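You operate a simulated robot arm through the tools that you are given. There is no shell and no other tool. Be economical: measure what you need, move in short steps, check, and stop when the job is done.

You are at the controls of a simulated two-armed robot. One attempt, no reset.

Task
Put the pot marked "leak test" from the top of the pump bench on the teal pad and the pot labelled "glue" on the yellow disc there. Fetch the grey tag and set it in the green tub. Take the wooden brush and leave it on top of the folded green sheet. Take the white peg and put it on top of the brown wooden sanding block. Take the blue tape reel and leave it on top of the sheet pair with the yellow clip. Take the press board from the third shelf from the bottom of the right steel bay and put it on the second shelf from the bottom of the right steel bay. Fetch the round steel weight and set it on top of the oval black patch. Fetch the grey bottle and stand it on top of the roll of grey tape on the top of the repair bench. Take the round pad with a green grip and leave it on the top of the grey tool box. Put the round grey patch that says "27" from the top of the parts cart on the top of the repair bench and the round grey patch that says "26" on the low shelf of the parts cart. Any order will do. Set down upright: what you pick out, round steel weight, grey bottle, round pad with a green grip.

It is judged by the outcome, as a careful person would: the job done as asked, and still so three seconds after it is handed in. It fails if anything else is knocked over, pushed out of place, dropped, spilled or broken. Flat cloth is picked up by pressing the open fingertips on it (5 to 10 N) and closing them slowly along it; thin cloth reads only 2 to 8 mm in the jaws.

Robot
Two 7-joint arms with fingered hands on one trunk, on a base that drives. Base frame: it is fixed to the floor where the robot stands at the start and does not move with it; the origin is under the middle of the robot, x ahead of it, y to its left, z up; the surface under the hand at the start is at about z = 0.8. Readings come in m, degrees, newtons and seconds.
The left shoulder is at the start at [0.07, 0.172, 1.177], the right one opposite. Places, roughly: blue tape reel (8x8x4 cm) [-2.2, 6.6, 0.8]; empty pot, green cup, small glue pot [0.75, -0.25, 0.75]; folded green sheet (16x22x4 cm) [3, -1.6, 0.8]; green tub (20x17x9 cm) [1.3, 1.3, 0.6]; grey bottle (8x8x23 cm) [-5.7, -2.3, 0.9]; grey tag [0.25, -0.25, 0.75]; low shelf of the parts cart [-4.6, -3.9, 0.2]; oval black patch [-5.75, -2, 0.75]; press board [-3.75, 7.75, 1.25]; roll of grey tape (10x10x5 cm) [-6, -2, 0.8]; round grey patch [-4.5, -3.75, 0.5]; round pad with a green grip (6x6x7 cm) [-6.1, -2.1, 0.8]; round steel weight (7x7x8 cm) [-5.7, -2.1, 0.8]; second shelf of the right steel bay [-4, 8, 0.8]; sheet pair with the yellow clip [-3.5, 3.25, 1]; teal pad (10x8x2 cm) [1.1, 0.1, 0.8]; top of the grey tool box [-5.8, -3.1, 0.9]; top of the repair bench [-5.7, -2.1, 0.8]; white peg (4x4x5 cm) [1.4, 1.1, 0.8]; wooden brush (10x5x5 cm) [0.3, -0.5, 0.8]; wooden sanding block (6x10x4 cm) [1.5, 1.4, 0.6]; yellow disc (7x7x2 cm) [1.1, 0.2, 0.8]. Payload 5 kg a hand.
Tool frame (each hand has its own): the origin (TCP) lies between the finger pads and is the grasp point; the fingertips stand 0.043 m ahead of it; z points along the fingers, y is the line along which they close. The gripper opens to 0.144 m. The gripper's body begins 0.05 m behind the TCP. The gripper is a hand of 5 fingers: y runs from the thumb to the fingers, the wrist lies at [-0.021, -0.124, -0.221] in the tool frame.
Orientation is that of the tool frame in the base frame, as [roll, pitch, yaw] about the fixed x, y, z axes, in that order (R = Rz(yaw) Ry(pitch) Rx(roll)). With the fingers straight down and the wrist toward the robot, the tool's x, y and z point along [0, 1, 0], [1, 0, 0] and [0, 0, -1] of the base frame.

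Tools
- The arms move only by the tool send_rows. It takes "left_targets", "right_targets" or both (then of equal length, played together; a hand with none holds still); each is one flat list of numbers, 6 for each row, row after row: the shift along the base's x, y, z in m, then the turn, a rotation vector about the base's x, y, z in degrees. In form: [tx, ty, tz, wx, wy, wz, tx, ty, tz, wx, wy, wz, ...]. A call has 1 to 8 rows; each row is the pose to reach, as a shift and turn from the pose commanded when the call began. Rows are played at 5 a second. More than 0.05 m and 8.6 degrees between two rows, and nothing of the call is played. Where a pose cannot be reached the arm comes as near as it can. A force on the tool above 40 N (or 10 N above the force at the start of the call, whichever is more), or a blocked arm, ends the call early, and 0.2 s more pass. In this call time passes only in rows, and 0.2 s behind the last. It gives the time, the measured TCP pose, the force on the tool (base axes), the opening and the grip force at its end, in the units of the frame above (readings bear some noise), with the torque about the TCP (base axes, N m) and any sound that the robot's microphone picked up.
- Cameras (640 x 400 px; columns grow to the right, rows downward): "scene" is now at [0.1313, -0.0281, 1.4082]; the picture's right is [-0.33, -0.94, 0.00], its down [-0.58, 0.20, -0.79] and it looks along [0.75, -0.26, -0.61] (base axes); focal length 273 px, centre (320, 200). "left" rides on the left gripper at [-0.086, -0.109, -0.167] in its tool frame; the picture's right is [-0.80, -0.28, 0.53], its down [0.54, -0.73, 0.42] and it looks along [0.27, 0.63, 0.73] (tool axes); focal length 275 px, centre (320, 200). "right" rides on the right gripper at [0.086, -0.109, -0.168] in its tool frame; the picture's right is [-0.80, 0.28, -0.53], its down [-0.54, -0.73, 0.42] and it looks along [-0.27, 0.63, 0.73] (tool axes); focal length 275 px, centre (320, 200). There is no depth. A picture from a camera that has moved, and an enlarged one, comes with that camera's place and axes in the base frame and with its lens.
- grab_frame(camera): a new picture of that camera. It takes no simulated time.
- raise_lower(by): slides the trunk up (or, below 0, down) by that many m; the arms and the scene camera ride with it, the base frame stays. It gives what a move gives, with no picture.
- roll_base(legs): drives the robot by 1 to 6 legs, each [ahead, left, turn to the left] in m, m and degrees, along the robot's own axes; the way and the turn of a leg run together, so that a leg with both is an arc; at most 1.5 m and 180 degrees a leg. The arms and the cameras ride along, it lands a little off, and it stops where it bumps. It gives what a move gives.
- curl_fingers(index, middle, ring, little, thumb_bend, thumb_turn, hand): sets how far each is bent, from 0 (flat) to 1 (curled in); at 0.3 the hand is open as for a grip, at 0.7 the pads meet at the TCP. One left out holds its place. A second passes; each finger stops where it meets its share of the squeeze, and holds until it gets a number again. It is the only way to open and close the hand. It gives what a move gives, with no picture; readings hold the bend of each and the force on index, middle, ring, little, thumb and palm. thumb_turn goes from beside the hand (0) to across from the fingers (1), as for a grip.
- turn_head(pan, tilt): turns the head with the scene camera to pan (to the left, within 86 degrees either way) and tilt (down, from -29 to 69), counted from straight ahead of the robot. It gives what a move gives.
- close_up(camera, box): a new picture of the part [left, top, right, bottom] of that camera's present view, enlarged. It takes no simulated time.
- job_done(): hands the job in; it is judged then, once.

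Go step by step. Nothing tells you exact positions but the pictures and the camera data: compare them with the known pose of the tool, close in by small moves and look again before you grip or let go. The budget is 567 turns and 370 pictures, counting those below and the enlarged ones. Unless the task says otherwise, let go and move clear before handing in, and close with one line.

The tools are called after "Call:" by a JSON object that holds its "api" and its "payload". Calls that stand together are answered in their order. send_rows: Moves the arms, as the interface text tells. Its arguments: {"type":"object","properties":{"left_targets":{"type":"array","items":{"type":"number"}},"right_targets":{"type":"array","items":{"type":"number"}}},"required":[]} The other tools are called the same way: raise_lower (by) slides the trunk up or down; curl_fingers (index, middle, ring, little, thumb_bend, thumb_turn, hand) moves the fingers one by one; roll_base (legs) drives the base; turn_head (pan, tilt) turns the head that bears the scene camera; grab_frame (camera) takes a picture; close_up (camera, box) takes an enlarged picture of a part of a camera's view; job_done () hands the job in.

At the start:

```text
time: 0.0
left_eef_pos: [0.6605, 0.2689, 1.0488]
left_ee_rot: [-179.9, 0.1, 90.1]
left_contact_force: [-0.4, 1.2, -0.2]
left_ft_torque: [-0.02, 0.02, -0.02]
left_finger_gap: 0.144
left_grasp_force: 0.1
left_shape: jaw
left_bend: [0.3, 0.3, 0.3, 0.3, 0.3, 0.98]
left_finger forces: [0.0, 0.1, 0.0, 0.0, 0.0, 0.1]
right_eef_pos: [0.7758, -0.3036, 1.1057]
right_ee_rot: [180.0, 0.0, 90.0]
right_contact_force: [-0.2, 0.2, -0.1]
right_ft_torque: [0.0, 0.0, 0.02]
right_finger_gap: 0.1439
right_grasp_force: 0.0
right_shape: jaw
right_bend: [0.3, 0.3, 0.3, 0.3, 0.3, 0.98]
right_finger forces: [0.0, 0.0, 0.0, 0.0, 0.0, 0.1]
trunk travel left (down, up): [-0.275, 0.665]
robot x, y, heading: [0.0008, -0.0004, -0.1]
head pan, tilt: [-19.4, 37.8]
```

scene: 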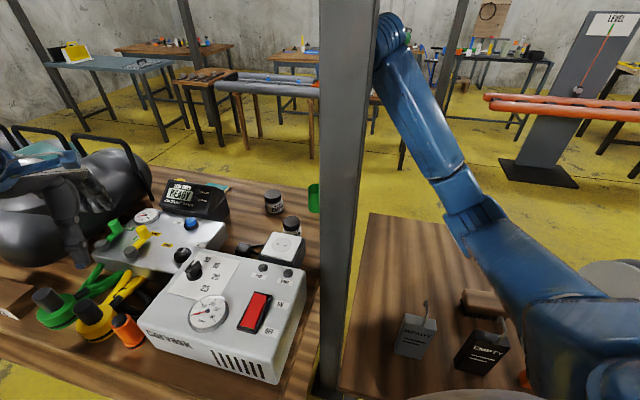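
right: 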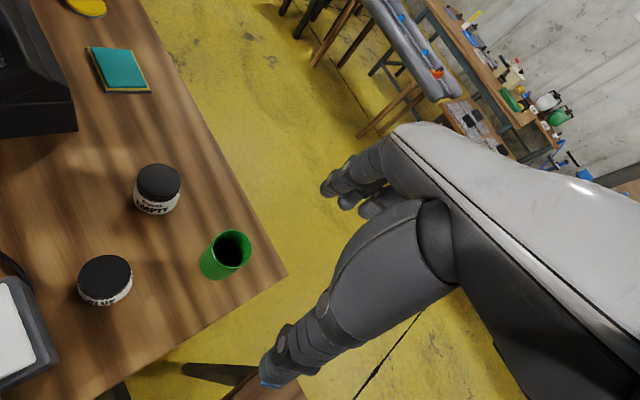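
left: 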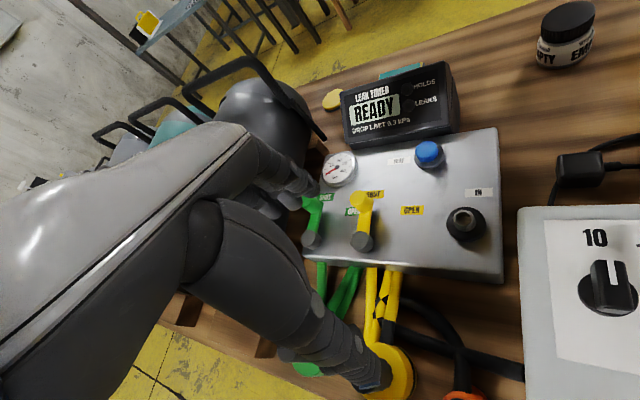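

I see the pump bench ahead with pots, a green cup, teal pad and yellow disc beyond; another table to the right with tags. I'll look closer at the pots and the tags first.

Call:
{"api": "close_up", "payload": {"camera": "right", "box": [0, 0, 320, 320]}}

Call:
{"api": "close_up", "payload": {"camera": "scene", "box": [220, 160, 540, 400]}}

```text
1.25 times, centred on (160, 160) of right
camera zoom: at [0.6672, -0.2167, 1.2702], right [0.28, -0.8, 0.53], down [-0.73, -0.54, -0.42], along [0.63, -0.27, -0.73], focal length 344 px, centre (520, 250)
```

zoom: 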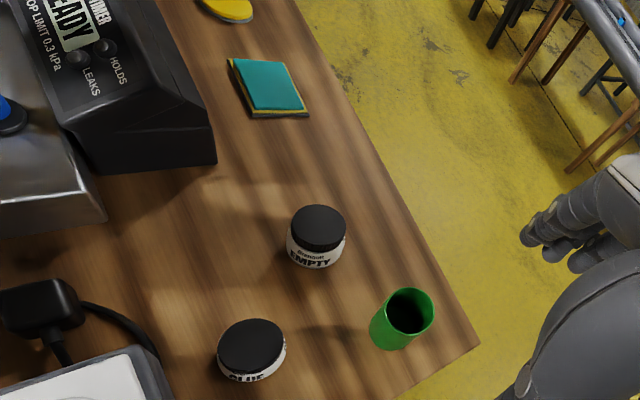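

```text
1.67 times, centred on (380, 280) of scene
camera zoom: at [0.1313, -0.0281, 1.4082], right [-0.33, -0.94, 0.0], down [-0.58, 0.2, -0.79], along [0.75, -0.26, -0.61], focal length 455 px, centre (220, 67)
```

zoom: 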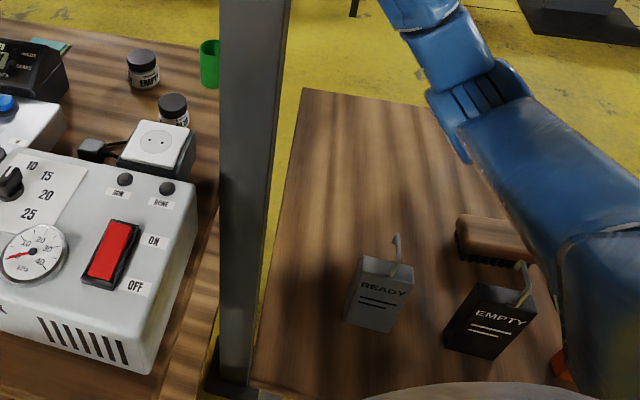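

Two pots read "...EMPTY" and "GLUE"; I need to find "leak test". Zooming in.

Call:
{"api": "close_up", "payload": {"camera": "right", "box": [60, 150, 200, 320]}}

Call:
{"api": "close_up", "payload": {"camera": "left", "box": [520, 0, 640, 80]}}

Call:
{"api": "turn_head", "payload": {"pan": 10, "tilt": 45}}

Call:
{"api": "grab_frame", "payload": {"camera": "scene"}}

```text
2.35 times, centred on (130, 235) of right
camera zoom: at [0.6672, -0.2167, 1.2702], right [0.28, -0.8, 0.53], down [-0.73, -0.54, -0.42], along [0.63, -0.27, -0.73], focal length 648 px, centre (767, 118)
```

zoom: 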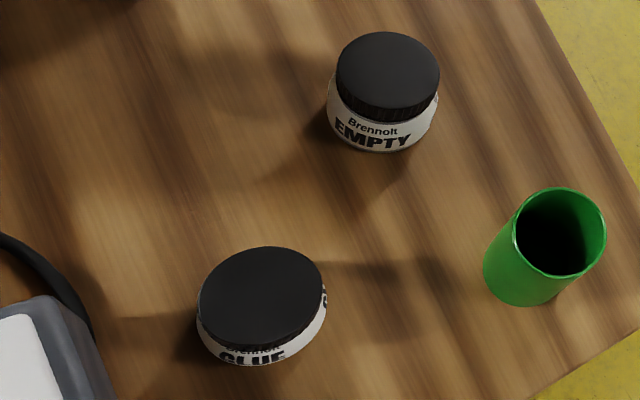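

```text
5.00 times, centred on (580, 40) of left
camera zoom: at [0.5515, 0.1823, 1.2157], right [-0.28, -0.8, -0.53], down [-0.73, 0.54, -0.42], along [0.63, 0.27, -0.73], focal length 1376 px, centre (-980, 1000)
```

zoom: 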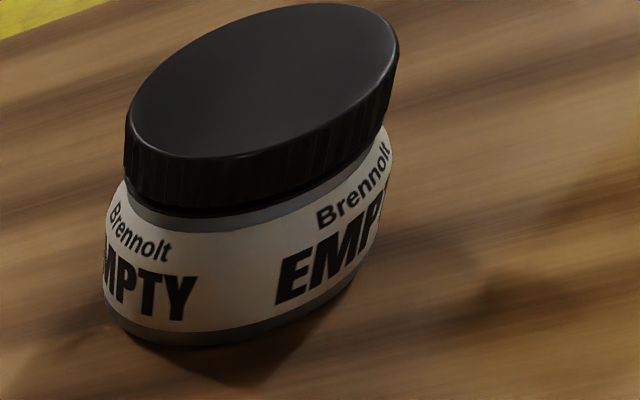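

```text
time: 0.9
left_eef_pos: [0.6609, 0.2695, 1.0481]
left_ee_rot: [-179.9, 0.1, 90.1]
left_contact_force: [0.0, -0.4, 0.3]
left_ft_torque: [0.04, 0.03, -0.01]
left_finger_gap: 0.1438
left_grasp_force: 0.2
left_shape: jaw
left_bend: [0.3, 0.3, 0.3, 0.3, 0.3, 0.98]
left_finger forces: [0.0, 0.0, 0.0, 0.0, 0.0, 0.0]
right_eef_pos: [0.7755, -0.3039, 1.1042]
right_ee_rot: [-180.0, 0.0, 90.0]
right_contact_force: [0.1, 0.9, 0.3]
right_ft_torque: [0.03, 0.0, 0.03]
right_finger_gap: 0.1436
right_grasp_force: 0.1
right_shape: jaw
right_bend: [0.3, 0.3, 0.3, 0.3, 0.3, 0.98]
right_finger forces: [0.0, 0.0, 0.0, 0.0, 0.0, 0.1]
trunk travel left (down, up): [-0.275, 0.665]
robot x, y, heading: [-0.0017, -0.0001, -0.1]
head pan, tilt: [10.0, 45.0]
```

```text
362 pictures are left
camera scene: at [0.1298, 0.0146, 1.3976], right [0.17, -0.98, 0.0], down [-0.7, -0.12, -0.71], along [0.7, 0.12, -0.71], focal length 273 px, centre (320, 200)
```

scene: 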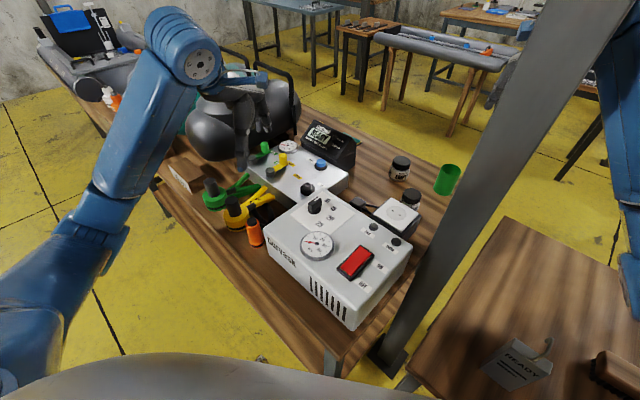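

Nothing reads "leak test" yet; checking other things on the bench.

Call:
{"api": "close_up", "payload": {"camera": "scene", "box": [130, 100, 370, 260]}}

Call:
{"api": "close_up", "payload": {"camera": "scene", "box": [370, 130, 490, 230]}}

Call:
{"api": "close_up", "payload": {"camera": "scene", "box": [20, 0, 180, 110]}}

```text
2.50 times, centred on (250, 180) of scene
camera zoom: at [0.1298, 0.0146, 1.3976], right [0.17, -0.98, 0.0], down [-0.7, -0.12, -0.71], along [0.7, 0.12, -0.71], focal length 683 px, centre (495, 250)
```

zoom: 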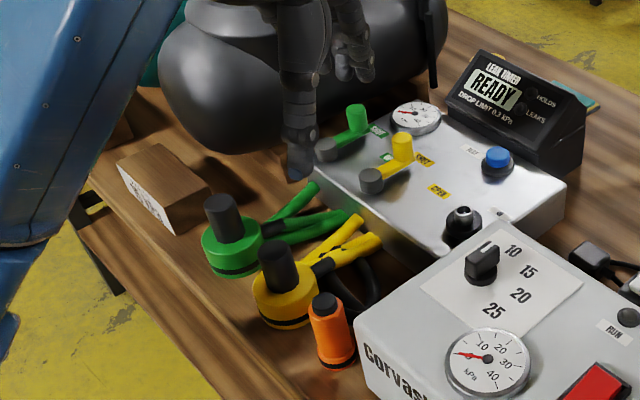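

```text
4.00 times, centred on (430, 180) of scene
camera zoom: at [0.1298, 0.0146, 1.3976], right [0.17, -0.98, 0.0], down [-0.7, -0.12, -0.71], along [0.7, 0.12, -0.71], focal length 1093 px, centre (-120, 280)
```

zoom: 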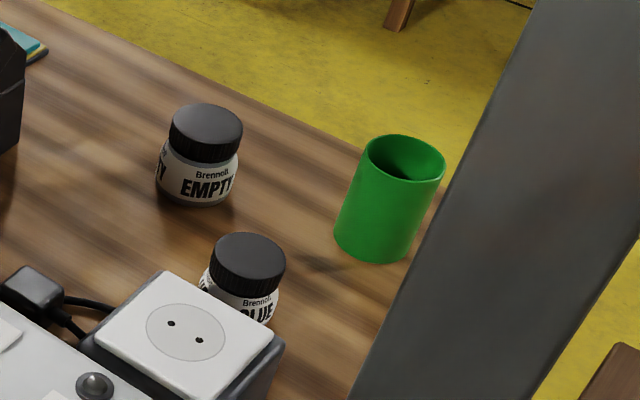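

```text
3.64 times, centred on (100, 55) of scene
camera zoom: at [0.1298, 0.0146, 1.3976], right [0.17, -0.98, 0.0], down [-0.7, -0.12, -0.71], along [0.7, 0.12, -0.71], focal length 993 px, centre (1120, 727)
```

zoom: 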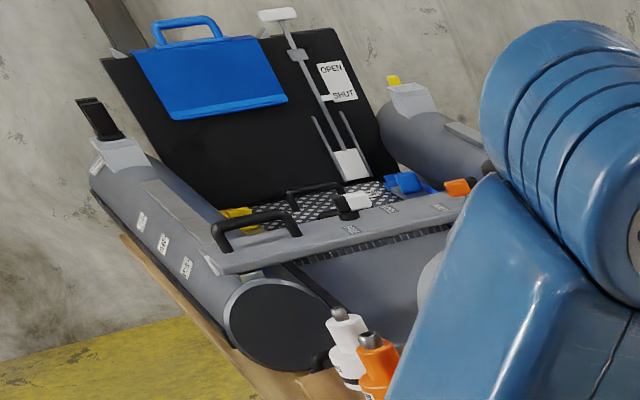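

I'll look around for the overall layout before moving.

Call:
{"api": "turn_head", "payload": {"pan": 60, "tilt": 25}}

Call:
{"api": "grab_frame", "payload": {"camera": "scene"}}

Call:
{"api": "turn_head", "payload": {"pan": -60, "tilt": 35}}

Call:
{"api": "grab_frame", "payload": {"camera": "scene"}}

```text
time: 2.1
left_eef_pos: [0.6612, 0.2691, 1.0477]
left_ee_rot: [-179.8, 0.0, 90.0]
left_contact_force: [0.2, 0.2, -0.2]
left_ft_torque: [0.04, 0.02, 0.02]
left_finger_gap: 0.1436
left_grasp_force: 0.1
left_shape: jaw
left_bend: [0.3, 0.3, 0.3, 0.3, 0.3, 0.98]
left_finger forces: [0.0, 0.1, 0.0, 0.1, 0.0, 0.0]
right_eef_pos: [0.7752, -0.3038, 1.1048]
right_ee_rot: [180.0, -0.1, 90.0]
right_contact_force: [0.9, 0.3, 0.5]
right_ft_torque: [-0.02, 0.01, -0.03]
right_finger_gap: 0.1436
right_grasp_force: 0.0
right_shape: jaw
right_bend: [0.3, 0.3, 0.3, 0.3, 0.3, 0.98]
right_finger forces: [0.0, 0.1, 0.0, 0.0, 0.0, 0.0]
trunk travel left (down, up): [-0.275, 0.665]
robot x, y, heading: [0.0045, 0.0014, -0.0]
head pan, tilt: [60.0, 25.0]
```

```text
358 pictures are left
camera scene: at [0.0958, 0.0804, 1.4282], right [0.87, -0.5, 0.0], down [-0.21, -0.37, -0.91], along [0.45, 0.78, -0.42], focal length 273 px, centre (320, 200)
```

scene: 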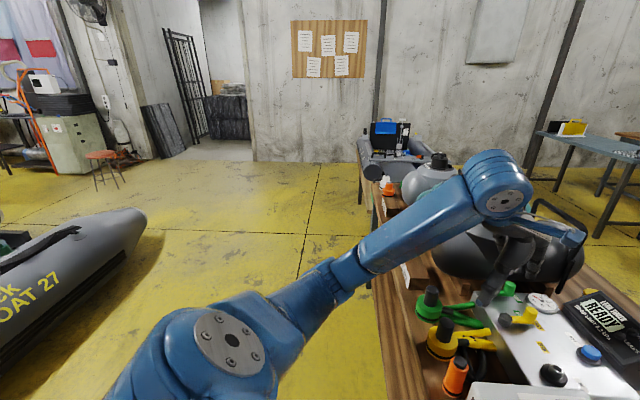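

```text
time: 4.1
left_eef_pos: [0.6603, 0.2682, 1.0471]
left_ee_rot: [-179.8, -0.1, 90.0]
left_contact_force: [0.7, -1.1, 1.3]
left_ft_torque: [-0.02, 0.0, -0.02]
left_finger_gap: 0.1437
left_grasp_force: 0.1
left_shape: jaw
left_bend: [0.3, 0.3, 0.3, 0.3, 0.3, 0.98]
left_finger forces: [0.0, 0.1, 0.0, 0.1, 0.0, 0.0]
right_eef_pos: [0.775, -0.3041, 1.1053]
right_ee_rot: [-179.9, 0.0, 90.0]
right_contact_force: [0.0, 0.1, -0.3]
right_ft_torque: [0.0, 0.0, -0.01]
right_finger_gap: 0.1433
right_grasp_force: 0.1
right_shape: jaw
right_bend: [0.3, 0.3, 0.3, 0.3, 0.3, 0.98]
right_finger forces: [0.1, 0.1, 0.0, 0.0, 0.0, 0.0]
trunk travel left (down, up): [-0.275, 0.665]
robot x, y, heading: [-0.0029, 0.0001, -0.1]
head pan, tilt: [-60.0, 35.0]
```

```text
357 pictures are left
camera scene: at [0.0938, -0.0756, 1.4125], right [-0.87, -0.5, 0.0], down [-0.29, 0.5, -0.82], along [0.41, -0.71, -0.57], focal length 273 px, centre (320, 200)
```

scene: 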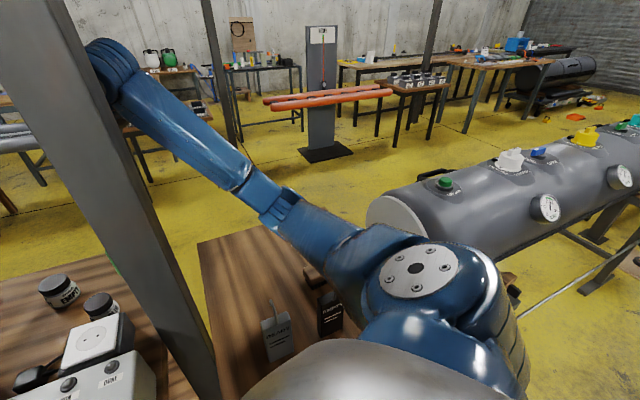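

There's a notice board on the wall; let me read it (perhaps too far), and see the tank bench.

Call:
{"api": "turn_head", "payload": {"pan": 60, "tilt": 5}}

Call:
{"api": "close_up", "payload": {"camera": "scene", "box": [270, 100, 390, 180]}}

Call:
{"api": "close_up", "payload": {"camera": "left", "box": [320, 60, 480, 160]}}

```text
time: 6.1
left_eef_pos: [0.6595, 0.2688, 1.0479]
left_ee_rot: [-179.9, 0.1, 90.0]
left_contact_force: [-0.4, 0.2, 0.3]
left_ft_torque: [-0.02, 0.03, -0.04]
left_finger_gap: 0.1436
left_grasp_force: 0.1
left_shape: jaw
left_bend: [0.3, 0.3, 0.3, 0.3, 0.3, 0.98]
left_finger forces: [0.0, 0.0, 0.0, 0.1, 0.1, 0.1]
right_eef_pos: [0.7755, -0.3033, 1.105]
right_ee_rot: [180.0, 0.0, 90.1]
right_contact_force: [0.1, -0.2, 0.2]
right_ft_torque: [-0.03, 0.01, 0.01]
right_finger_gap: 0.1435
right_grasp_force: 0.1
right_shape: jaw
right_bend: [0.3, 0.3, 0.3, 0.3, 0.3, 0.98]
right_finger forces: [0.1, 0.1, 0.0, 0.0, 0.0, 0.1]
trunk travel left (down, up): [-0.275, 0.665]
robot x, y, heading: [-0.0037, 0.0015, -0.2]
head pan, tilt: [60.0, 5.0]
```

```text
5.00 times, centred on (330, 140) of scene
camera zoom: at [0.0957, 0.0801, 1.4606], right [0.87, -0.5, 0.0], down [-0.04, -0.08, -1.0], along [0.5, 0.86, -0.09], focal length 1366 px, centre (270, 500)
```

zoom: 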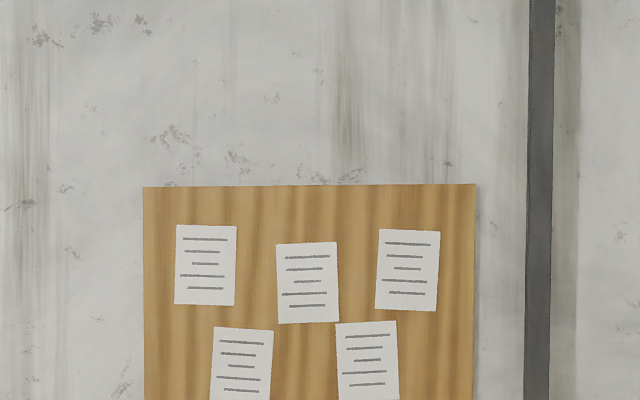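

```text
4.00 times, centred on (400, 110) of left
camera zoom: at [0.5515, 0.1823, 1.2157], right [-0.28, -0.8, -0.53], down [-0.73, 0.54, -0.42], along [0.63, 0.27, -0.73], focal length 1101 px, centre (0, 560)
```

zoom: 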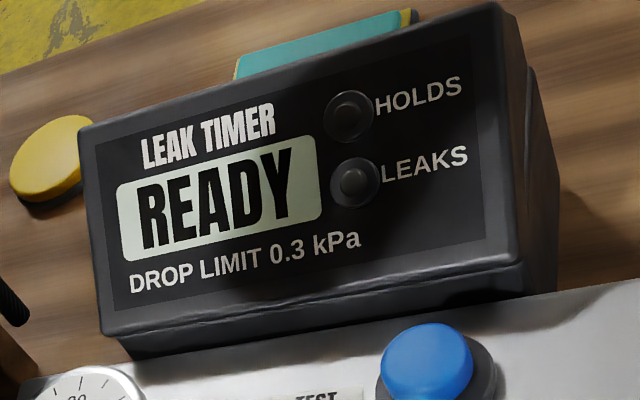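

No info there. I'll raise the trunk for clearance and look to both rear sides before backing out.

Call:
{"api": "raise_lower", "payload": {"by": 0.12}}

Call:
{"api": "turn_head", "payload": {"pan": 86, "tilt": 35}}

Call:
{"api": "grab_frame", "payload": {"camera": "scene"}}

Call:
{"api": "turn_head", "payload": {"pan": -86, "tilt": 35}}

Call:
{"api": "grab_frame", "payload": {"camera": "scene"}}

```text
time: 7.6
left_eef_pos: [0.6603, 0.2688, 1.1683]
left_ee_rot: [-179.9, 0.0, 90.0]
left_contact_force: [0.0, 0.1, 0.1]
left_ft_torque: [0.01, 0.01, 0.01]
left_finger_gap: 0.1442
left_grasp_force: 0.1
left_shape: jaw
left_bend: [0.3, 0.3, 0.3, 0.3, 0.3, 0.98]
left_finger forces: [0.0, 0.1, 0.0, 0.0, 0.0, 0.1]
right_eef_pos: [0.7753, -0.3046, 1.2244]
right_ee_rot: [-180.0, 0.0, 90.1]
right_contact_force: [-0.6, 0.4, 0.9]
right_ft_torque: [-0.03, 0.03, 0.03]
right_finger_gap: 0.1436
right_grasp_force: 0.1
right_shape: jaw
right_bend: [0.3, 0.3, 0.3, 0.3, 0.3, 0.98]
right_finger forces: [0.1, 0.0, 0.0, 0.0, 0.1, 0.0]
trunk travel left (down, up): [-0.395, 0.545]
robot x, y, heading: [-0.0007, -0.0047, 0.1]
head pan, tilt: [60.0, 5.0]
```

```text
time: 8.6
left_eef_pos: [0.6596, 0.2689, 1.1682]
left_ee_rot: [180.0, 0.0, 90.0]
left_contact_force: [-0.2, -0.2, 0.6]
left_ft_torque: [0.01, 0.02, 0.04]
left_finger_gap: 0.1437
left_grasp_force: 0.1
left_shape: jaw
left_bend: [0.3, 0.3, 0.3, 0.3, 0.3, 0.98]
left_finger forces: [0.0, 0.0, 0.1, 0.0, 0.1, 0.2]
right_eef_pos: [0.775, -0.3037, 1.2248]
right_ee_rot: [180.0, 0.0, 90.0]
right_contact_force: [1.0, 0.2, 0.0]
right_ft_torque: [-0.02, -0.02, 0.03]
right_finger_gap: 0.1439
right_grasp_force: 0.0
right_shape: jaw
right_bend: [0.3, 0.3, 0.3, 0.3, 0.3, 0.98]
right_finger forces: [0.0, 0.1, 0.0, 0.0, 0.0, 0.0]
trunk travel left (down, up): [-0.395, 0.545]
robot x, y, heading: [-0.0031, 0.0026, 0.1]
head pan, tilt: [85.9, 35.0]
```

```text
354 pictures are left
camera scene: at [0.056, 0.0885, 1.5325], right [1.0, -0.07, 0.0], down [-0.04, -0.57, -0.82], along [0.06, 0.82, -0.57], focal length 273 px, centre (320, 200)
```

scene: 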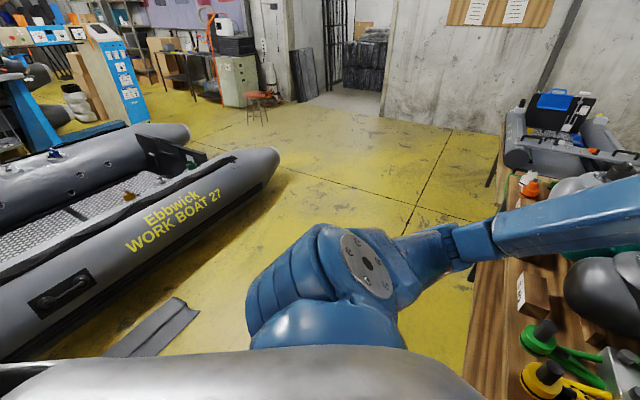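

```text
time: 11.2
left_eef_pos: [0.66, 0.2701, 1.1693]
left_ee_rot: [-179.9, 0.0, 90.0]
left_contact_force: [0.1, 0.5, -0.1]
left_ft_torque: [0.0, 0.02, 0.04]
left_finger_gap: 0.1437
left_grasp_force: 0.1
left_shape: jaw
left_bend: [0.3, 0.3, 0.3, 0.3, 0.3, 0.98]
left_finger forces: [0.0, 0.1, 0.0, 0.1, 0.0, 0.0]
right_eef_pos: [0.7757, -0.3033, 1.2251]
right_ee_rot: [-179.9, 0.0, 90.0]
right_contact_force: [0.2, -0.6, -0.1]
right_ft_torque: [0.04, 0.0, -0.01]
right_finger_gap: 0.1436
right_grasp_force: 0.1
right_shape: jaw
right_bend: [0.3, 0.3, 0.3, 0.3, 0.3, 0.98]
right_finger forces: [0.0, 0.1, 0.0, 0.1, 0.1, 0.1]
trunk travel left (down, up): [-0.395, 0.545]
robot x, y, heading: [-0.0007, -0.002, 0.2]
head pan, tilt: [-85.9, 35.0]
```

```text
353 pictures are left
camera scene: at [0.056, -0.0872, 1.5325], right [-1.0, -0.07, 0.0], down [-0.04, 0.57, -0.82], along [0.06, -0.82, -0.57], focal length 273 px, centre (320, 200)
```

scene: 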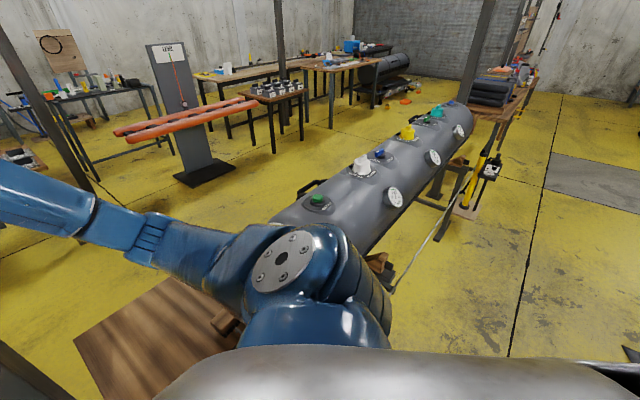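

I'll back away: first shift the right hand outward to keep clear of the post at about (0.54,-0.23), then reverse.

Call:
{"api": "send_rows", "payload": {"right_targets": [0, -0.05, 0, 0, 0, 0, 0, -0.1, 0, 0, 0, 0, 0, -0.15, 0, 0, 0, 0, 0, -0.18, 0, 0, 0, 0]}}

Call:
{"api": "roll_base", "payload": {"legs": [[-0.35, 0, 0]]}}

Call:
{"api": "turn_head", "payload": {"pan": -35, "tilt": 45}}

Call:
{"api": "grab_frame", "payload": {"camera": "scene"}}

Call:
{"api": "grab_frame", "payload": {"camera": "right"}}

```text
time: 12.2
left_eef_pos: [0.6604, 0.268, 1.1677]
left_ee_rot: [180.0, -0.1, 90.0]
left_contact_force: [0.2, -0.6, -0.4]
left_ft_torque: [0.02, -0.02, 0.02]
left_finger_gap: 0.1439
left_grasp_force: 0.0
left_shape: jaw
left_bend: [0.3, 0.3, 0.3, 0.3, 0.3, 0.98]
left_finger forces: [0.1, 0.1, 0.0, 0.0, 0.0, 0.0]
right_eef_pos: [0.7756, -0.4839, 1.2238]
right_ee_rot: [-180.0, -0.1, 90.1]
right_contact_force: [0.7, 0.5, -1.6]
right_ft_torque: [0.02, -0.02, 0.02]
right_finger_gap: 0.144
right_grasp_force: 0.0
right_shape: jaw
right_bend: [0.3, 0.3, 0.3, 0.3, 0.3, 0.98]
right_finger forces: [0.1, 0.1, 0.0, 0.0, 0.0, 0.0]
trunk travel left (down, up): [-0.395, 0.545]
robot x, y, heading: [0.002, -0.0042, -0.1]
head pan, tilt: [-85.9, 35.0]
```

```text
time: 14.4
left_eef_pos: [0.3127, 0.2713, 1.1693]
left_ee_rot: [180.0, -0.1, 90.3]
left_contact_force: [0.9, -0.3, -0.1]
left_ft_torque: [0.0, -0.03, 0.02]
left_finger_gap: 0.1438
left_grasp_force: 0.0
left_shape: jaw
left_bend: [0.3, 0.3, 0.3, 0.3, 0.3, 0.98]
left_finger forces: [0.1, 0.1, 0.1, 0.0, 0.1, 0.0]
right_eef_pos: [0.4319, -0.4799, 1.2248]
right_ee_rot: [180.0, 0.0, 90.2]
right_contact_force: [-0.1, 0.2, 0.1]
right_ft_torque: [0.03, -0.01, -0.01]
right_finger_gap: 0.1438
right_grasp_force: 0.1
right_shape: jaw
right_bend: [0.3, 0.3, 0.3, 0.3, 0.3, 0.98]
right_finger forces: [0.1, 0.1, 0.0, 0.1, 0.0, 0.0]
trunk travel left (down, up): [-0.395, 0.545]
robot x, y, heading: [-0.3455, -0.0032, 0.2]
head pan, tilt: [-85.9, 35.0]
```

```text
time: 15.6
left_eef_pos: [0.3116, 0.2717, 1.1689]
left_ee_rot: [-180.0, -0.1, 90.3]
left_contact_force: [-0.2, -0.3, 0.3]
left_ft_torque: [-0.01, -0.02, 0.03]
left_finger_gap: 0.1439
left_grasp_force: 0.0
left_shape: jaw
left_bend: [0.3, 0.3, 0.3, 0.3, 0.3, 0.98]
left_finger forces: [0.1, 0.0, 0.1, 0.0, 0.1, 0.0]
right_eef_pos: [0.4321, -0.48, 1.2236]
right_ee_rot: [180.0, -0.1, 90.3]
right_contact_force: [-0.2, -0.2, 0.5]
right_ft_torque: [-0.03, -0.03, -0.02]
right_finger_gap: 0.1437
right_grasp_force: 0.0
right_shape: jaw
right_bend: [0.3, 0.3, 0.3, 0.3, 0.3, 0.98]
right_finger forces: [0.0, 0.0, 0.0, 0.1, 0.0, 0.0]
trunk travel left (down, up): [-0.395, 0.545]
robot x, y, heading: [-0.3471, 0.0021, 0.3]
head pan, tilt: [-35.0, 45.0]
```

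```text
352 pictures are left
camera scene: at [-0.2302, -0.0465, 1.5177], right [-0.57, -0.82, 0.0], down [-0.58, 0.4, -0.71], along [0.58, -0.4, -0.71], focal length 273 px, centre (320, 200)
```

scene: 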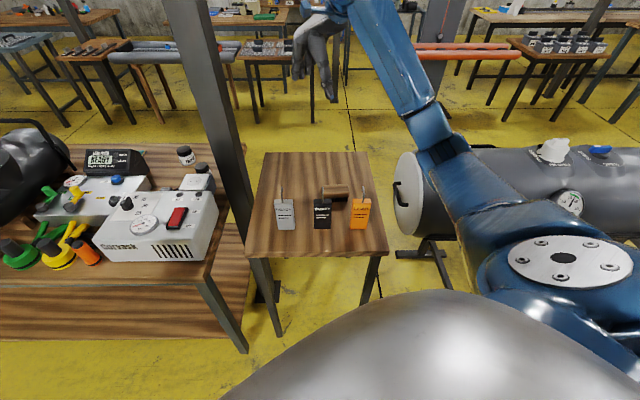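

```text
351 pictures are left
camera right: at [0.3235, -0.393, 1.3898], right [0.29, -0.79, 0.53], down [-0.72, -0.55, -0.42], along [0.63, -0.26, -0.73], focal length 275 px, centre (320, 200)
```

right: 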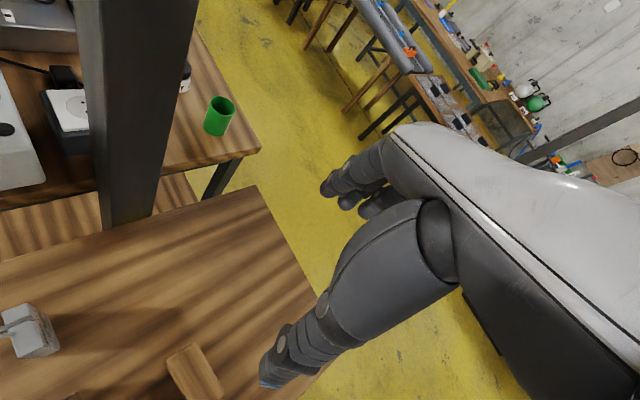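

The tag table shows grey (READY), black and orange tags, and the brush behind. Zooming.

Call:
{"api": "close_up", "payload": {"camera": "scene", "box": [240, 140, 400, 260]}}

Call:
{"api": "roll_base", "payload": {"legs": [[0, 0, -38]]}}

Call:
{"api": "turn_head", "payload": {"pan": 0, "tilt": 50}}

Call:
{"api": "grab_frame", "payload": {"camera": "scene"}}

```text
3.33 times, centred on (320, 200) of scene
camera zoom: at [-0.2302, -0.0465, 1.5177], right [-0.57, -0.82, 0.0], down [-0.58, 0.4, -0.71], along [0.58, -0.4, -0.71], focal length 910 px, centre (320, 200)
```

zoom: 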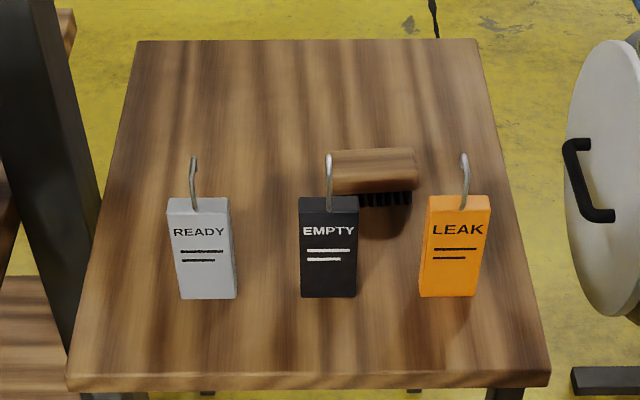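

```text
time: 17.8
left_eef_pos: [0.3409, -0.1864, 1.1689]
left_ee_rot: [-179.9, 0.1, 52.9]
left_contact_force: [0.4, 0.7, -0.7]
left_ft_torque: [0.02, -0.01, 0.01]
left_finger_gap: 0.1437
left_grasp_force: 0.1
left_shape: jaw
left_bend: [0.3, 0.3, 0.3, 0.3, 0.3, 0.98]
left_finger forces: [0.0, 0.0, 0.1, 0.0, 0.1, 0.1]
right_eef_pos: [-0.0203, -0.8541, 1.2242]
right_ee_rot: [-180.0, 0.0, 52.8]
right_contact_force: [0.5, -0.8, -0.2]
right_ft_torque: [0.0, -0.02, 0.04]
right_finger_gap: 0.1434
right_grasp_force: 0.1
right_shape: jaw
right_bend: [0.3, 0.3, 0.3, 0.3, 0.3, 0.98]
right_finger forces: [0.0, 0.0, 0.0, 0.0, 0.0, 0.1]
trunk travel left (down, up): [-0.395, 0.545]
robot x, y, heading: [-0.3482, -0.0024, -37.3]
head pan, tilt: [-35.0, 45.0]
```

```text
time: 18.8
left_eef_pos: [0.3422, -0.1859, 1.1676]
left_ee_rot: [-179.9, 0.0, 52.8]
left_contact_force: [0.5, -0.4, 0.5]
left_ft_torque: [0.0, -0.03, -0.01]
left_finger_gap: 0.1436
left_grasp_force: 0.0
left_shape: jaw
left_bend: [0.3, 0.3, 0.3, 0.3, 0.3, 0.98]
left_finger forces: [0.0, 0.0, 0.0, 0.0, 0.0, 0.0]
right_eef_pos: [-0.0201, -0.8543, 1.2231]
right_ee_rot: [-179.9, 0.1, 52.8]
right_contact_force: [-0.9, 0.3, 0.3]
right_ft_torque: [-0.01, 0.0, 0.01]
right_finger_gap: 0.1435
right_grasp_force: 0.1
right_shape: jaw
right_bend: [0.3, 0.3, 0.3, 0.3, 0.3, 0.98]
right_finger forces: [0.0, 0.0, 0.0, 0.1, 0.0, 0.0]
trunk travel left (down, up): [-0.395, 0.545]
robot x, y, heading: [-0.3476, 0.0029, -37.2]
head pan, tilt: [0.0, 50.0]
```

```text
349 pictures are left
camera scene: at [-0.2457, -0.0774, 1.5107], right [-0.61, -0.8, 0.0], down [-0.61, 0.46, -0.64], along [0.51, -0.39, -0.77], focal length 273 px, centre (320, 200)
```

scene: 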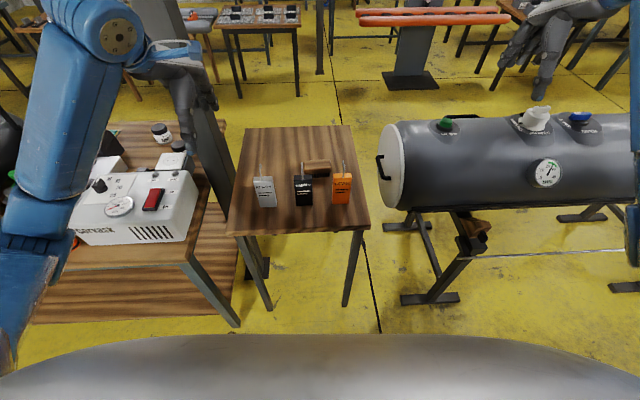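

Tags are vertical slabs facing me. I'll check with the hand cameras to refine tag and brush positions.

Call:
{"api": "grab_frame", "payload": {"camera": "left"}}

Call:
{"api": "close_up", "payload": {"camera": "scene", "box": [230, 120, 390, 220]}}

```text
348 pictures are left
camera left: at [0.2032, -0.1894, 1.3356], right [-0.71, -0.46, -0.53], down [-0.25, 0.87, -0.42], along [0.66, -0.17, -0.73], focal length 275 px, centre (320, 200)
```

left: 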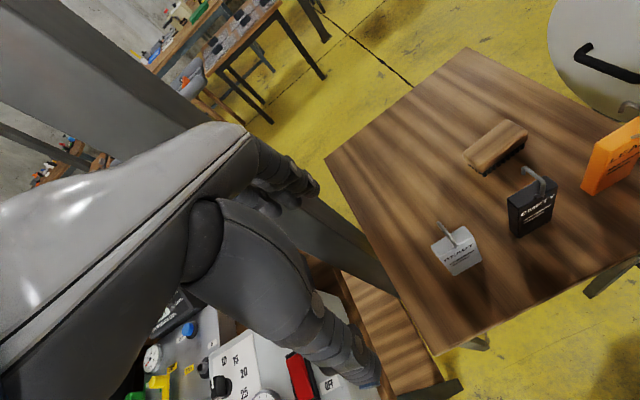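

```text
4.00 times, centred on (310, 170) of scene
camera zoom: at [-0.2457, -0.0774, 1.5107], right [-0.61, -0.8, 0.0], down [-0.61, 0.46, -0.64], along [0.51, -0.39, -0.77], focal length 1093 px, centre (360, 320)
```

zoom: 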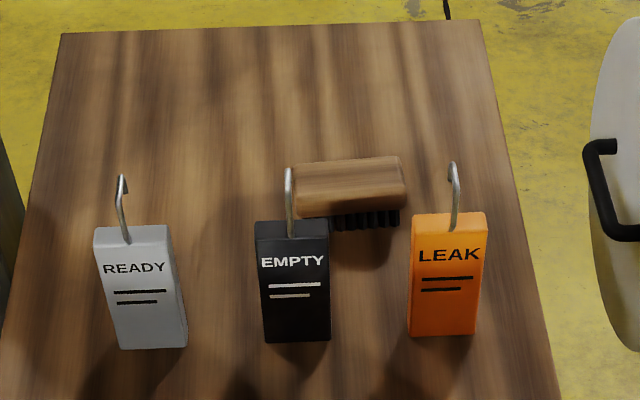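

Grey tag centre ≈ (0.311,-0.287), top z≈0.925, table z≈0.80. Moving the left hand above it.

Call:
{"api": "send_rows", "payload": {"left_targets": [-0.01, -0.035, 0, 0, 0, 0, -0.02, -0.07, 0, 0, 0, 0, -0.031, -0.101, 0, 0, 0, 0, -0.031, -0.101, -0.045, 0, 0, 0, -0.031, -0.101, -0.09, 0, 0, 0, -0.031, -0.101, -0.13, 0, 0, 0]}}

Call:
{"api": "grab_frame", "payload": {"camera": "left"}}

Call:
{"api": "close_up", "payload": {"camera": "scene", "box": [150, 60, 390, 240]}}

```text
time: 20.2
left_eef_pos: [0.3147, -0.2875, 1.0397]
left_ee_rot: [-180.0, 0.0, 52.8]
left_contact_force: [0.8, 0.1, 0.3]
left_ft_torque: [0.05, 0.0, 0.0]
left_finger_gap: 0.1439
left_grasp_force: 0.1
left_shape: jaw
left_bend: [0.3, 0.3, 0.3, 0.3, 0.3, 0.98]
left_finger forces: [0.0, 0.0, 0.0, 0.1, 0.0, 0.1]
right_eef_pos: [-0.0204, -0.8546, 1.2246]
right_ee_rot: [-180.0, -0.1, 52.8]
right_contact_force: [-1.0, 0.1, 0.3]
right_ft_torque: [0.01, 0.0, 0.0]
right_finger_gap: 0.1437
right_grasp_force: 0.1
right_shape: jaw
right_bend: [0.3, 0.3, 0.3, 0.3, 0.3, 0.98]
right_finger forces: [0.0, 0.1, 0.0, 0.0, 0.0, 0.0]
trunk travel left (down, up): [-0.395, 0.545]
robot x, y, heading: [-0.3445, -0.0011, -37.2]
head pan, tilt: [0.0, 50.0]
```

```text
346 pictures are left
camera left: at [0.1752, -0.2912, 1.2069], right [-0.71, -0.46, -0.53], down [-0.25, 0.87, -0.42], along [0.66, -0.17, -0.73], focal length 275 px, centre (320, 200)
```

left: 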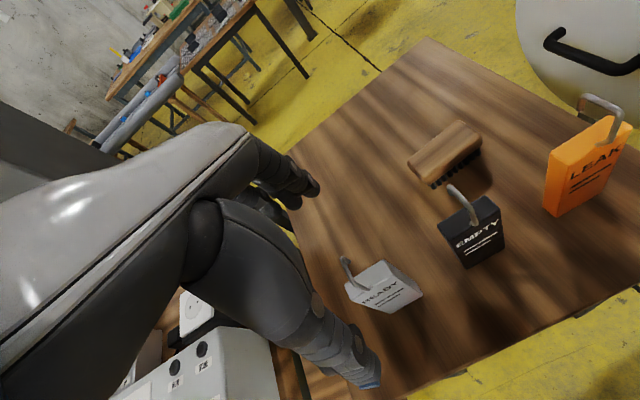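

```text
2.22 times, centred on (270, 150) of scene
camera zoom: at [-0.2456, -0.0777, 1.5108], right [-0.61, -0.8, 0.0], down [-0.61, 0.46, -0.64], along [0.51, -0.39, -0.77], focal length 607 px, centre (431, 311)
```

zoom: 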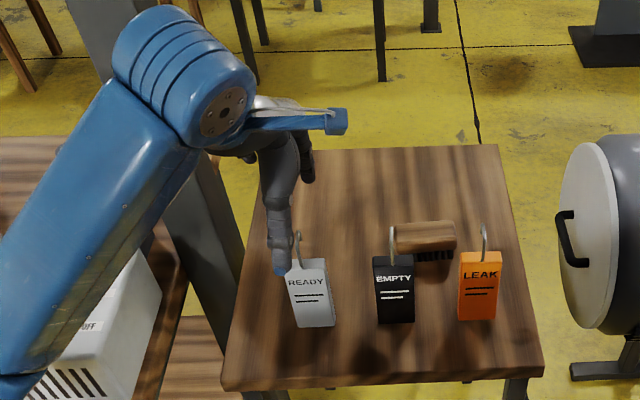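

TCP lines up with the tag top. Descend and close.

Call:
{"api": "send_rows", "payload": {"left_targets": [0, 0, -0.04, 0, 0, 0, 0, 0, -0.08, 0, 0, 0, 0, 0, -0.113, 0, 0, 0]}}

Call:
{"api": "grab_frame", "payload": {"camera": "left"}}

Call:
{"api": "close_up", "payload": {"camera": "scene", "box": [200, 100, 360, 220]}}

```text
time: 21.0
left_eef_pos: [0.3131, -0.2858, 0.9232]
left_ee_rot: [179.9, -0.1, 52.9]
left_contact_force: [0.1, 0.9, 0.5]
left_ft_torque: [0.0, 0.03, 0.02]
left_finger_gap: 0.1437
left_grasp_force: 0.0
left_shape: jaw
left_bend: [0.3, 0.3, 0.3, 0.3, 0.3, 0.98]
left_finger forces: [0.0, 0.0, 0.0, 0.0, 0.0, 0.1]
right_eef_pos: [-0.0207, -0.8538, 1.2239]
right_ee_rot: [-179.9, 0.0, 52.9]
right_contact_force: [-0.3, 0.0, -0.5]
right_ft_torque: [0.02, 0.03, 0.0]
right_finger_gap: 0.1438
right_grasp_force: 0.1
right_shape: jaw
right_bend: [0.3, 0.3, 0.3, 0.3, 0.3, 0.98]
right_finger forces: [0.0, 0.1, 0.0, 0.0, 0.0, 0.0]
trunk travel left (down, up): [-0.395, 0.545]
robot x, y, heading: [-0.3439, -0.0049, -37.0]
head pan, tilt: [0.0, 50.0]
```

```text
344 pictures are left
camera left: at [0.1742, -0.2899, 1.0907], right [-0.71, -0.46, -0.53], down [-0.25, 0.87, -0.42], along [0.66, -0.17, -0.73], focal length 275 px, centre (320, 200)
```

left: 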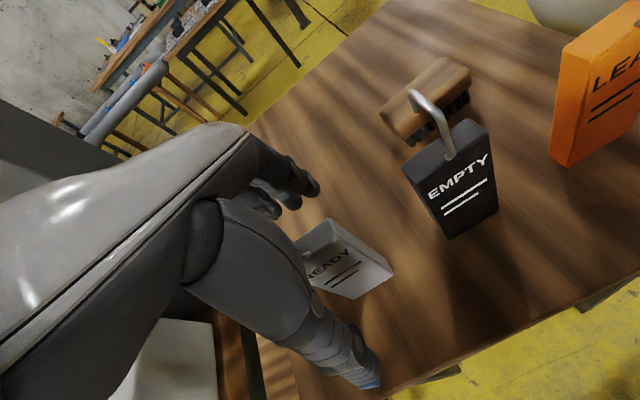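

```text
3.33 times, centred on (280, 160) of scene
camera zoom: at [-0.2456, -0.0775, 1.5108], right [-0.6, -0.8, 0.0], down [-0.61, 0.46, -0.64], along [0.51, -0.39, -0.77], focal length 910 px, centre (453, 333)
```

zoom: 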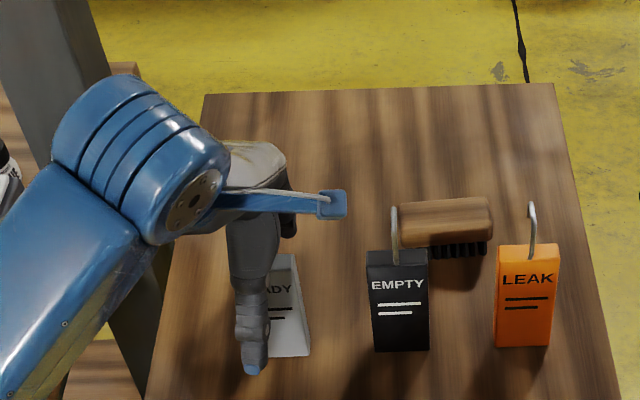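

Aligned with the tag. Closing the left hand.

Call:
{"api": "curl_fingers", "payload": {"hand": "left", "index": 0.72, "middle": 0.72, "ring": 0.72, "little": 0.72, "thumb_bend": 0.72}}

Call:
{"api": "grab_frame", "payload": {"camera": "left"}}

```text
time: 22.0
left_eef_pos: [0.3135, -0.2862, 0.9239]
left_ee_rot: [-180.0, 0.1, 52.8]
left_contact_force: [0.0, 0.4, 0.6]
left_ft_torque: [0.01, -0.01, 0.02]
left_finger_gap: 0.0232
left_grasp_force: 14.0
left_shape: fingers
left_bend: [0.71, 0.71, 0.72, 0.72, 0.66, 0.96]
left_finger forces: [9.3, 4.4, 0.0, 0.1, 13.7, 0.0]
right_eef_pos: [-0.0205, -0.8536, 1.2237]
right_ee_rot: [180.0, -0.1, 52.7]
right_contact_force: [0.8, -0.2, 0.5]
right_ft_torque: [-0.02, -0.01, -0.01]
right_finger_gap: 0.1437
right_grasp_force: 0.1
right_shape: jaw
right_bend: [0.3, 0.3, 0.3, 0.3, 0.3, 0.98]
right_finger forces: [0.0, 0.0, 0.1, 0.1, 0.0, 0.0]
trunk travel left (down, up): [-0.395, 0.545]
robot x, y, heading: [-0.3462, -0.001, -37.3]
head pan, tilt: [0.0, 50.0]
```

```text
342 pictures are left
camera left: at [0.1739, -0.2899, 1.0909], right [-0.71, -0.46, -0.53], down [-0.25, 0.87, -0.42], along [0.66, -0.17, -0.73], focal length 275 px, centre (320, 200)
```

left: 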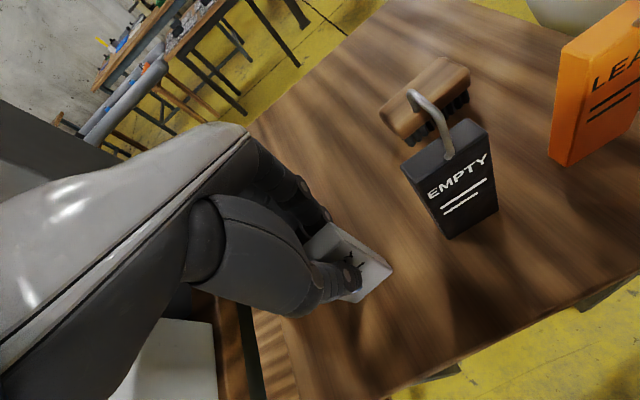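

Good grip (14 N, 23 mm). Lifting the tag straight up, then raising it well clear.

Call:
{"api": "send_rows", "payload": {"left_targets": [0, 0, 0.04, 0, 0, 0, 0, 0, 0.08, 0, 0, 0, 0, 0, 0.12, 0, 0, 0, 0, 0, 0.16, 0, 0, 0, 0, 0, 0.2, 0, 0, 0]}}

Call:
{"api": "grab_frame", "payload": {"camera": "left"}}

Call:
{"api": "grab_frame", "payload": {"camera": "scene"}}

```text
time: 23.2
left_eef_pos: [0.312, -0.2856, 1.1223]
left_ee_rot: [-179.8, 0.1, 52.8]
left_contact_force: [0.1, 0.3, -1.5]
left_ft_torque: [0.04, 0.0, 0.0]
left_finger_gap: 0.0234
left_grasp_force: 13.6
left_shape: fingers
left_bend: [0.71, 0.71, 0.72, 0.72, 0.66, 0.96]
left_finger forces: [9.3, 4.4, 0.1, 0.0, 13.6, 0.0]
right_eef_pos: [-0.02, -0.8524, 1.2248]
right_ee_rot: [-179.9, 0.1, 52.9]
right_contact_force: [-0.9, -0.1, 0.0]
right_ft_torque: [-0.03, 0.0, -0.01]
right_finger_gap: 0.1437
right_grasp_force: 0.1
right_shape: jaw
right_bend: [0.3, 0.3, 0.3, 0.3, 0.3, 0.98]
right_finger forces: [0.1, 0.1, 0.1, 0.0, 0.1, 0.0]
trunk travel left (down, up): [-0.395, 0.545]
robot x, y, heading: [-0.3487, -0.0011, -37.4]
head pan, tilt: [0.0, 50.0]
```

```text
341 pictures are left
camera left: at [0.1745, -0.2892, 1.2904], right [-0.71, -0.46, -0.53], down [-0.25, 0.87, -0.42], along [0.66, -0.17, -0.73], focal length 275 px, centre (320, 200)
```

left: 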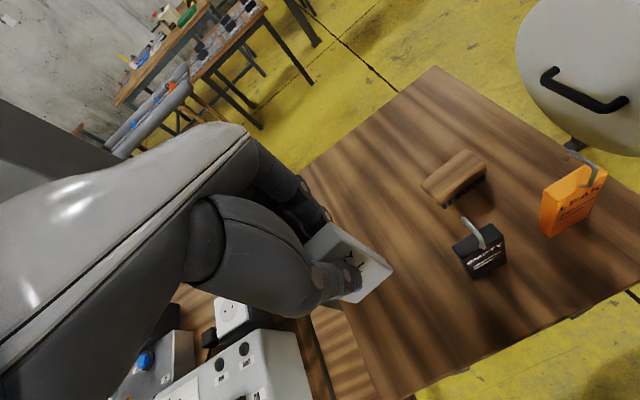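

```text
340 pictures are left
camera scene: at [-0.2455, -0.0766, 1.5106], right [-0.6, -0.8, 0.0], down [-0.61, 0.46, -0.64], along [0.51, -0.39, -0.77], focal length 273 px, centre (320, 200)
```

scene: 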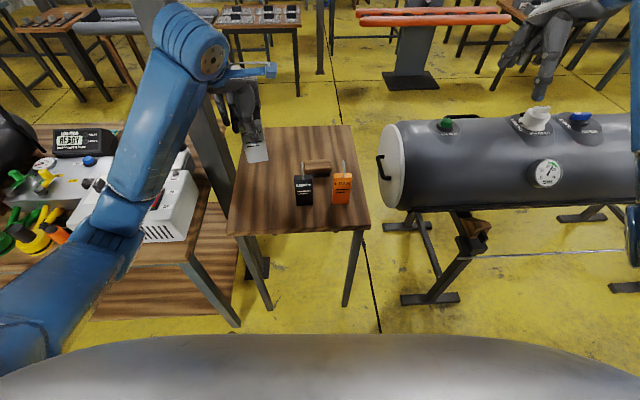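

Brush top centre ≈ (0.322,-0.499,0.855), long axis along the tag row. Bring the right hand over (with a 7° yaw) while the left hand retracts a little.

Call:
{"api": "send_rows", "payload": {"left_targets": [-0.03, 0.023, 0.02, 0, 0, 0, -0.06, 0.046, 0.05, 0, 0, 0, -0.09, 0.07, 0.08, 0, 0, 0, -0.09, 0.07, 0.08, 0, 0, 0, -0.09, 0.07, 0.08, 0, 0, 0, -0.09, 0.07, 0.08, 0, 0, 0, -0.09, 0.07, 0.08, 0, 0, 0, -0.09, 0.07, 0.08, 0, 0, 0], "right_targets": [0.03, 0.03, 0, 0, 0, 0, 0.063, 0.066, 0, 0, 0, 0, 0.096, 0.1, 0, 0, 0, 0, 0.13, 0.134, 0, 0, 0, 1, 0.163, 0.168, 0, 0, 0, 3, 0.196, 0.202, 0, 0, 0, 5, 0.229, 0.236, 0, 0, 0, 7, 0.262, 0.27, 0, 0, 0, 7]}}

Call:
{"api": "send_rows", "payload": {"right_targets": [0.03, 0.03, 0, 0, 0, 0, 0.06, 0.06, 0, 0, 0, 0, 0.08, 0.084, 0, 0, 0, 0, 0.08, 0.084, -0.045, 0, 0, 0, 0.08, 0.084, -0.09, 0, 0, 0, 0.08, 0.084, -0.135, 0, 0, 0, 0.08, 0.084, -0.18, 0, 0, 0]}}

Call:
{"api": "grab_frame", "payload": {"camera": "right"}}

Call:
{"api": "close_up", "payload": {"camera": "scene", "box": [200, 60, 440, 240]}}

```text
time: 25.0
left_eef_pos: [0.2263, -0.2158, 1.2048]
left_ee_rot: [-180.0, 0.2, 52.8]
left_contact_force: [-1.0, 0.2, -1.5]
left_ft_torque: [-0.02, 0.02, 0.0]
left_finger_gap: 0.0236
left_grasp_force: 13.6
left_shape: fingers
left_bend: [0.71, 0.71, 0.72, 0.72, 0.66, 0.96]
left_finger forces: [9.1, 4.4, 0.0, 0.0, 13.5, 0.1]
right_eef_pos: [0.2454, -0.5852, 1.2216]
right_ee_rot: [180.0, 0.1, 59.7]
right_contact_force: [0.2, 0.2, -0.2]
right_ft_torque: [0.0, 0.05, -0.01]
right_finger_gap: 0.1438
right_grasp_force: 0.0
right_shape: jaw
right_bend: [0.3, 0.3, 0.3, 0.3, 0.3, 0.97]
right_finger forces: [0.0, 0.0, 0.0, 0.0, 0.0, 0.0]
trunk travel left (down, up): [-0.395, 0.545]
robot x, y, heading: [-0.3458, -0.0015, -37.3]
head pan, tilt: [0.0, 50.0]
```

```text
time: 26.6
left_eef_pos: [0.2253, -0.2187, 1.2063]
left_ee_rot: [-179.8, 0.1, 52.7]
left_contact_force: [0.1, -1.1, -1.2]
left_ft_torque: [0.01, -0.01, -0.03]
left_finger_gap: 0.023
left_grasp_force: 13.6
left_shape: fingers
left_bend: [0.71, 0.71, 0.72, 0.72, 0.66, 0.96]
left_finger forces: [9.0, 4.5, 0.0, 0.0, 13.5, 0.0]
right_eef_pos: [0.3248, -0.5005, 1.0431]
right_ee_rot: [179.9, -0.1, 59.7]
right_contact_force: [0.4, 0.0, 1.0]
right_ft_torque: [0.03, 0.01, 0.02]
right_finger_gap: 0.1436
right_grasp_force: 0.0
right_shape: jaw
right_bend: [0.3, 0.3, 0.3, 0.3, 0.3, 0.98]
right_finger forces: [0.1, 0.0, 0.0, 0.1, 0.0, 0.0]
trunk travel left (down, up): [-0.395, 0.545]
robot x, y, heading: [-0.3447, 0.0001, -37.1]
head pan, tilt: [0.0, 50.0]
```

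```text
339 pictures are left
camera right: at [0.2752, -0.3704, 1.2076], right [-0.15, -0.83, 0.53], down [-0.9, -0.1, -0.42], along [0.41, -0.55, -0.73], focal length 275 px, centre (320, 200)
```

right: 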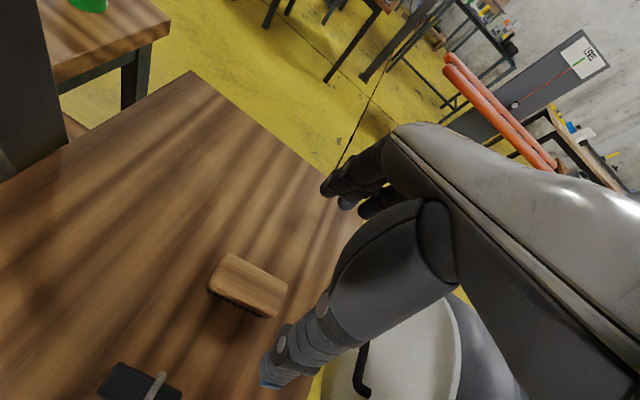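

```text
2.22 times, centred on (320, 150) of scene
camera zoom: at [-0.2449, -0.0783, 1.5107], right [-0.6, -0.8, 0.0], down [-0.61, 0.46, -0.64], along [0.51, -0.39, -0.77], focal length 607 px, centre (320, 311)
```

zoom: 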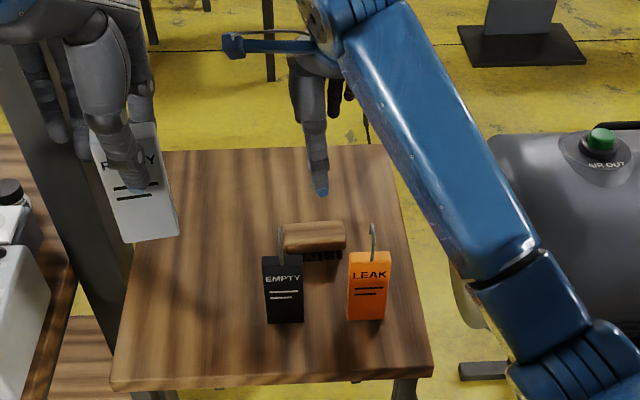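

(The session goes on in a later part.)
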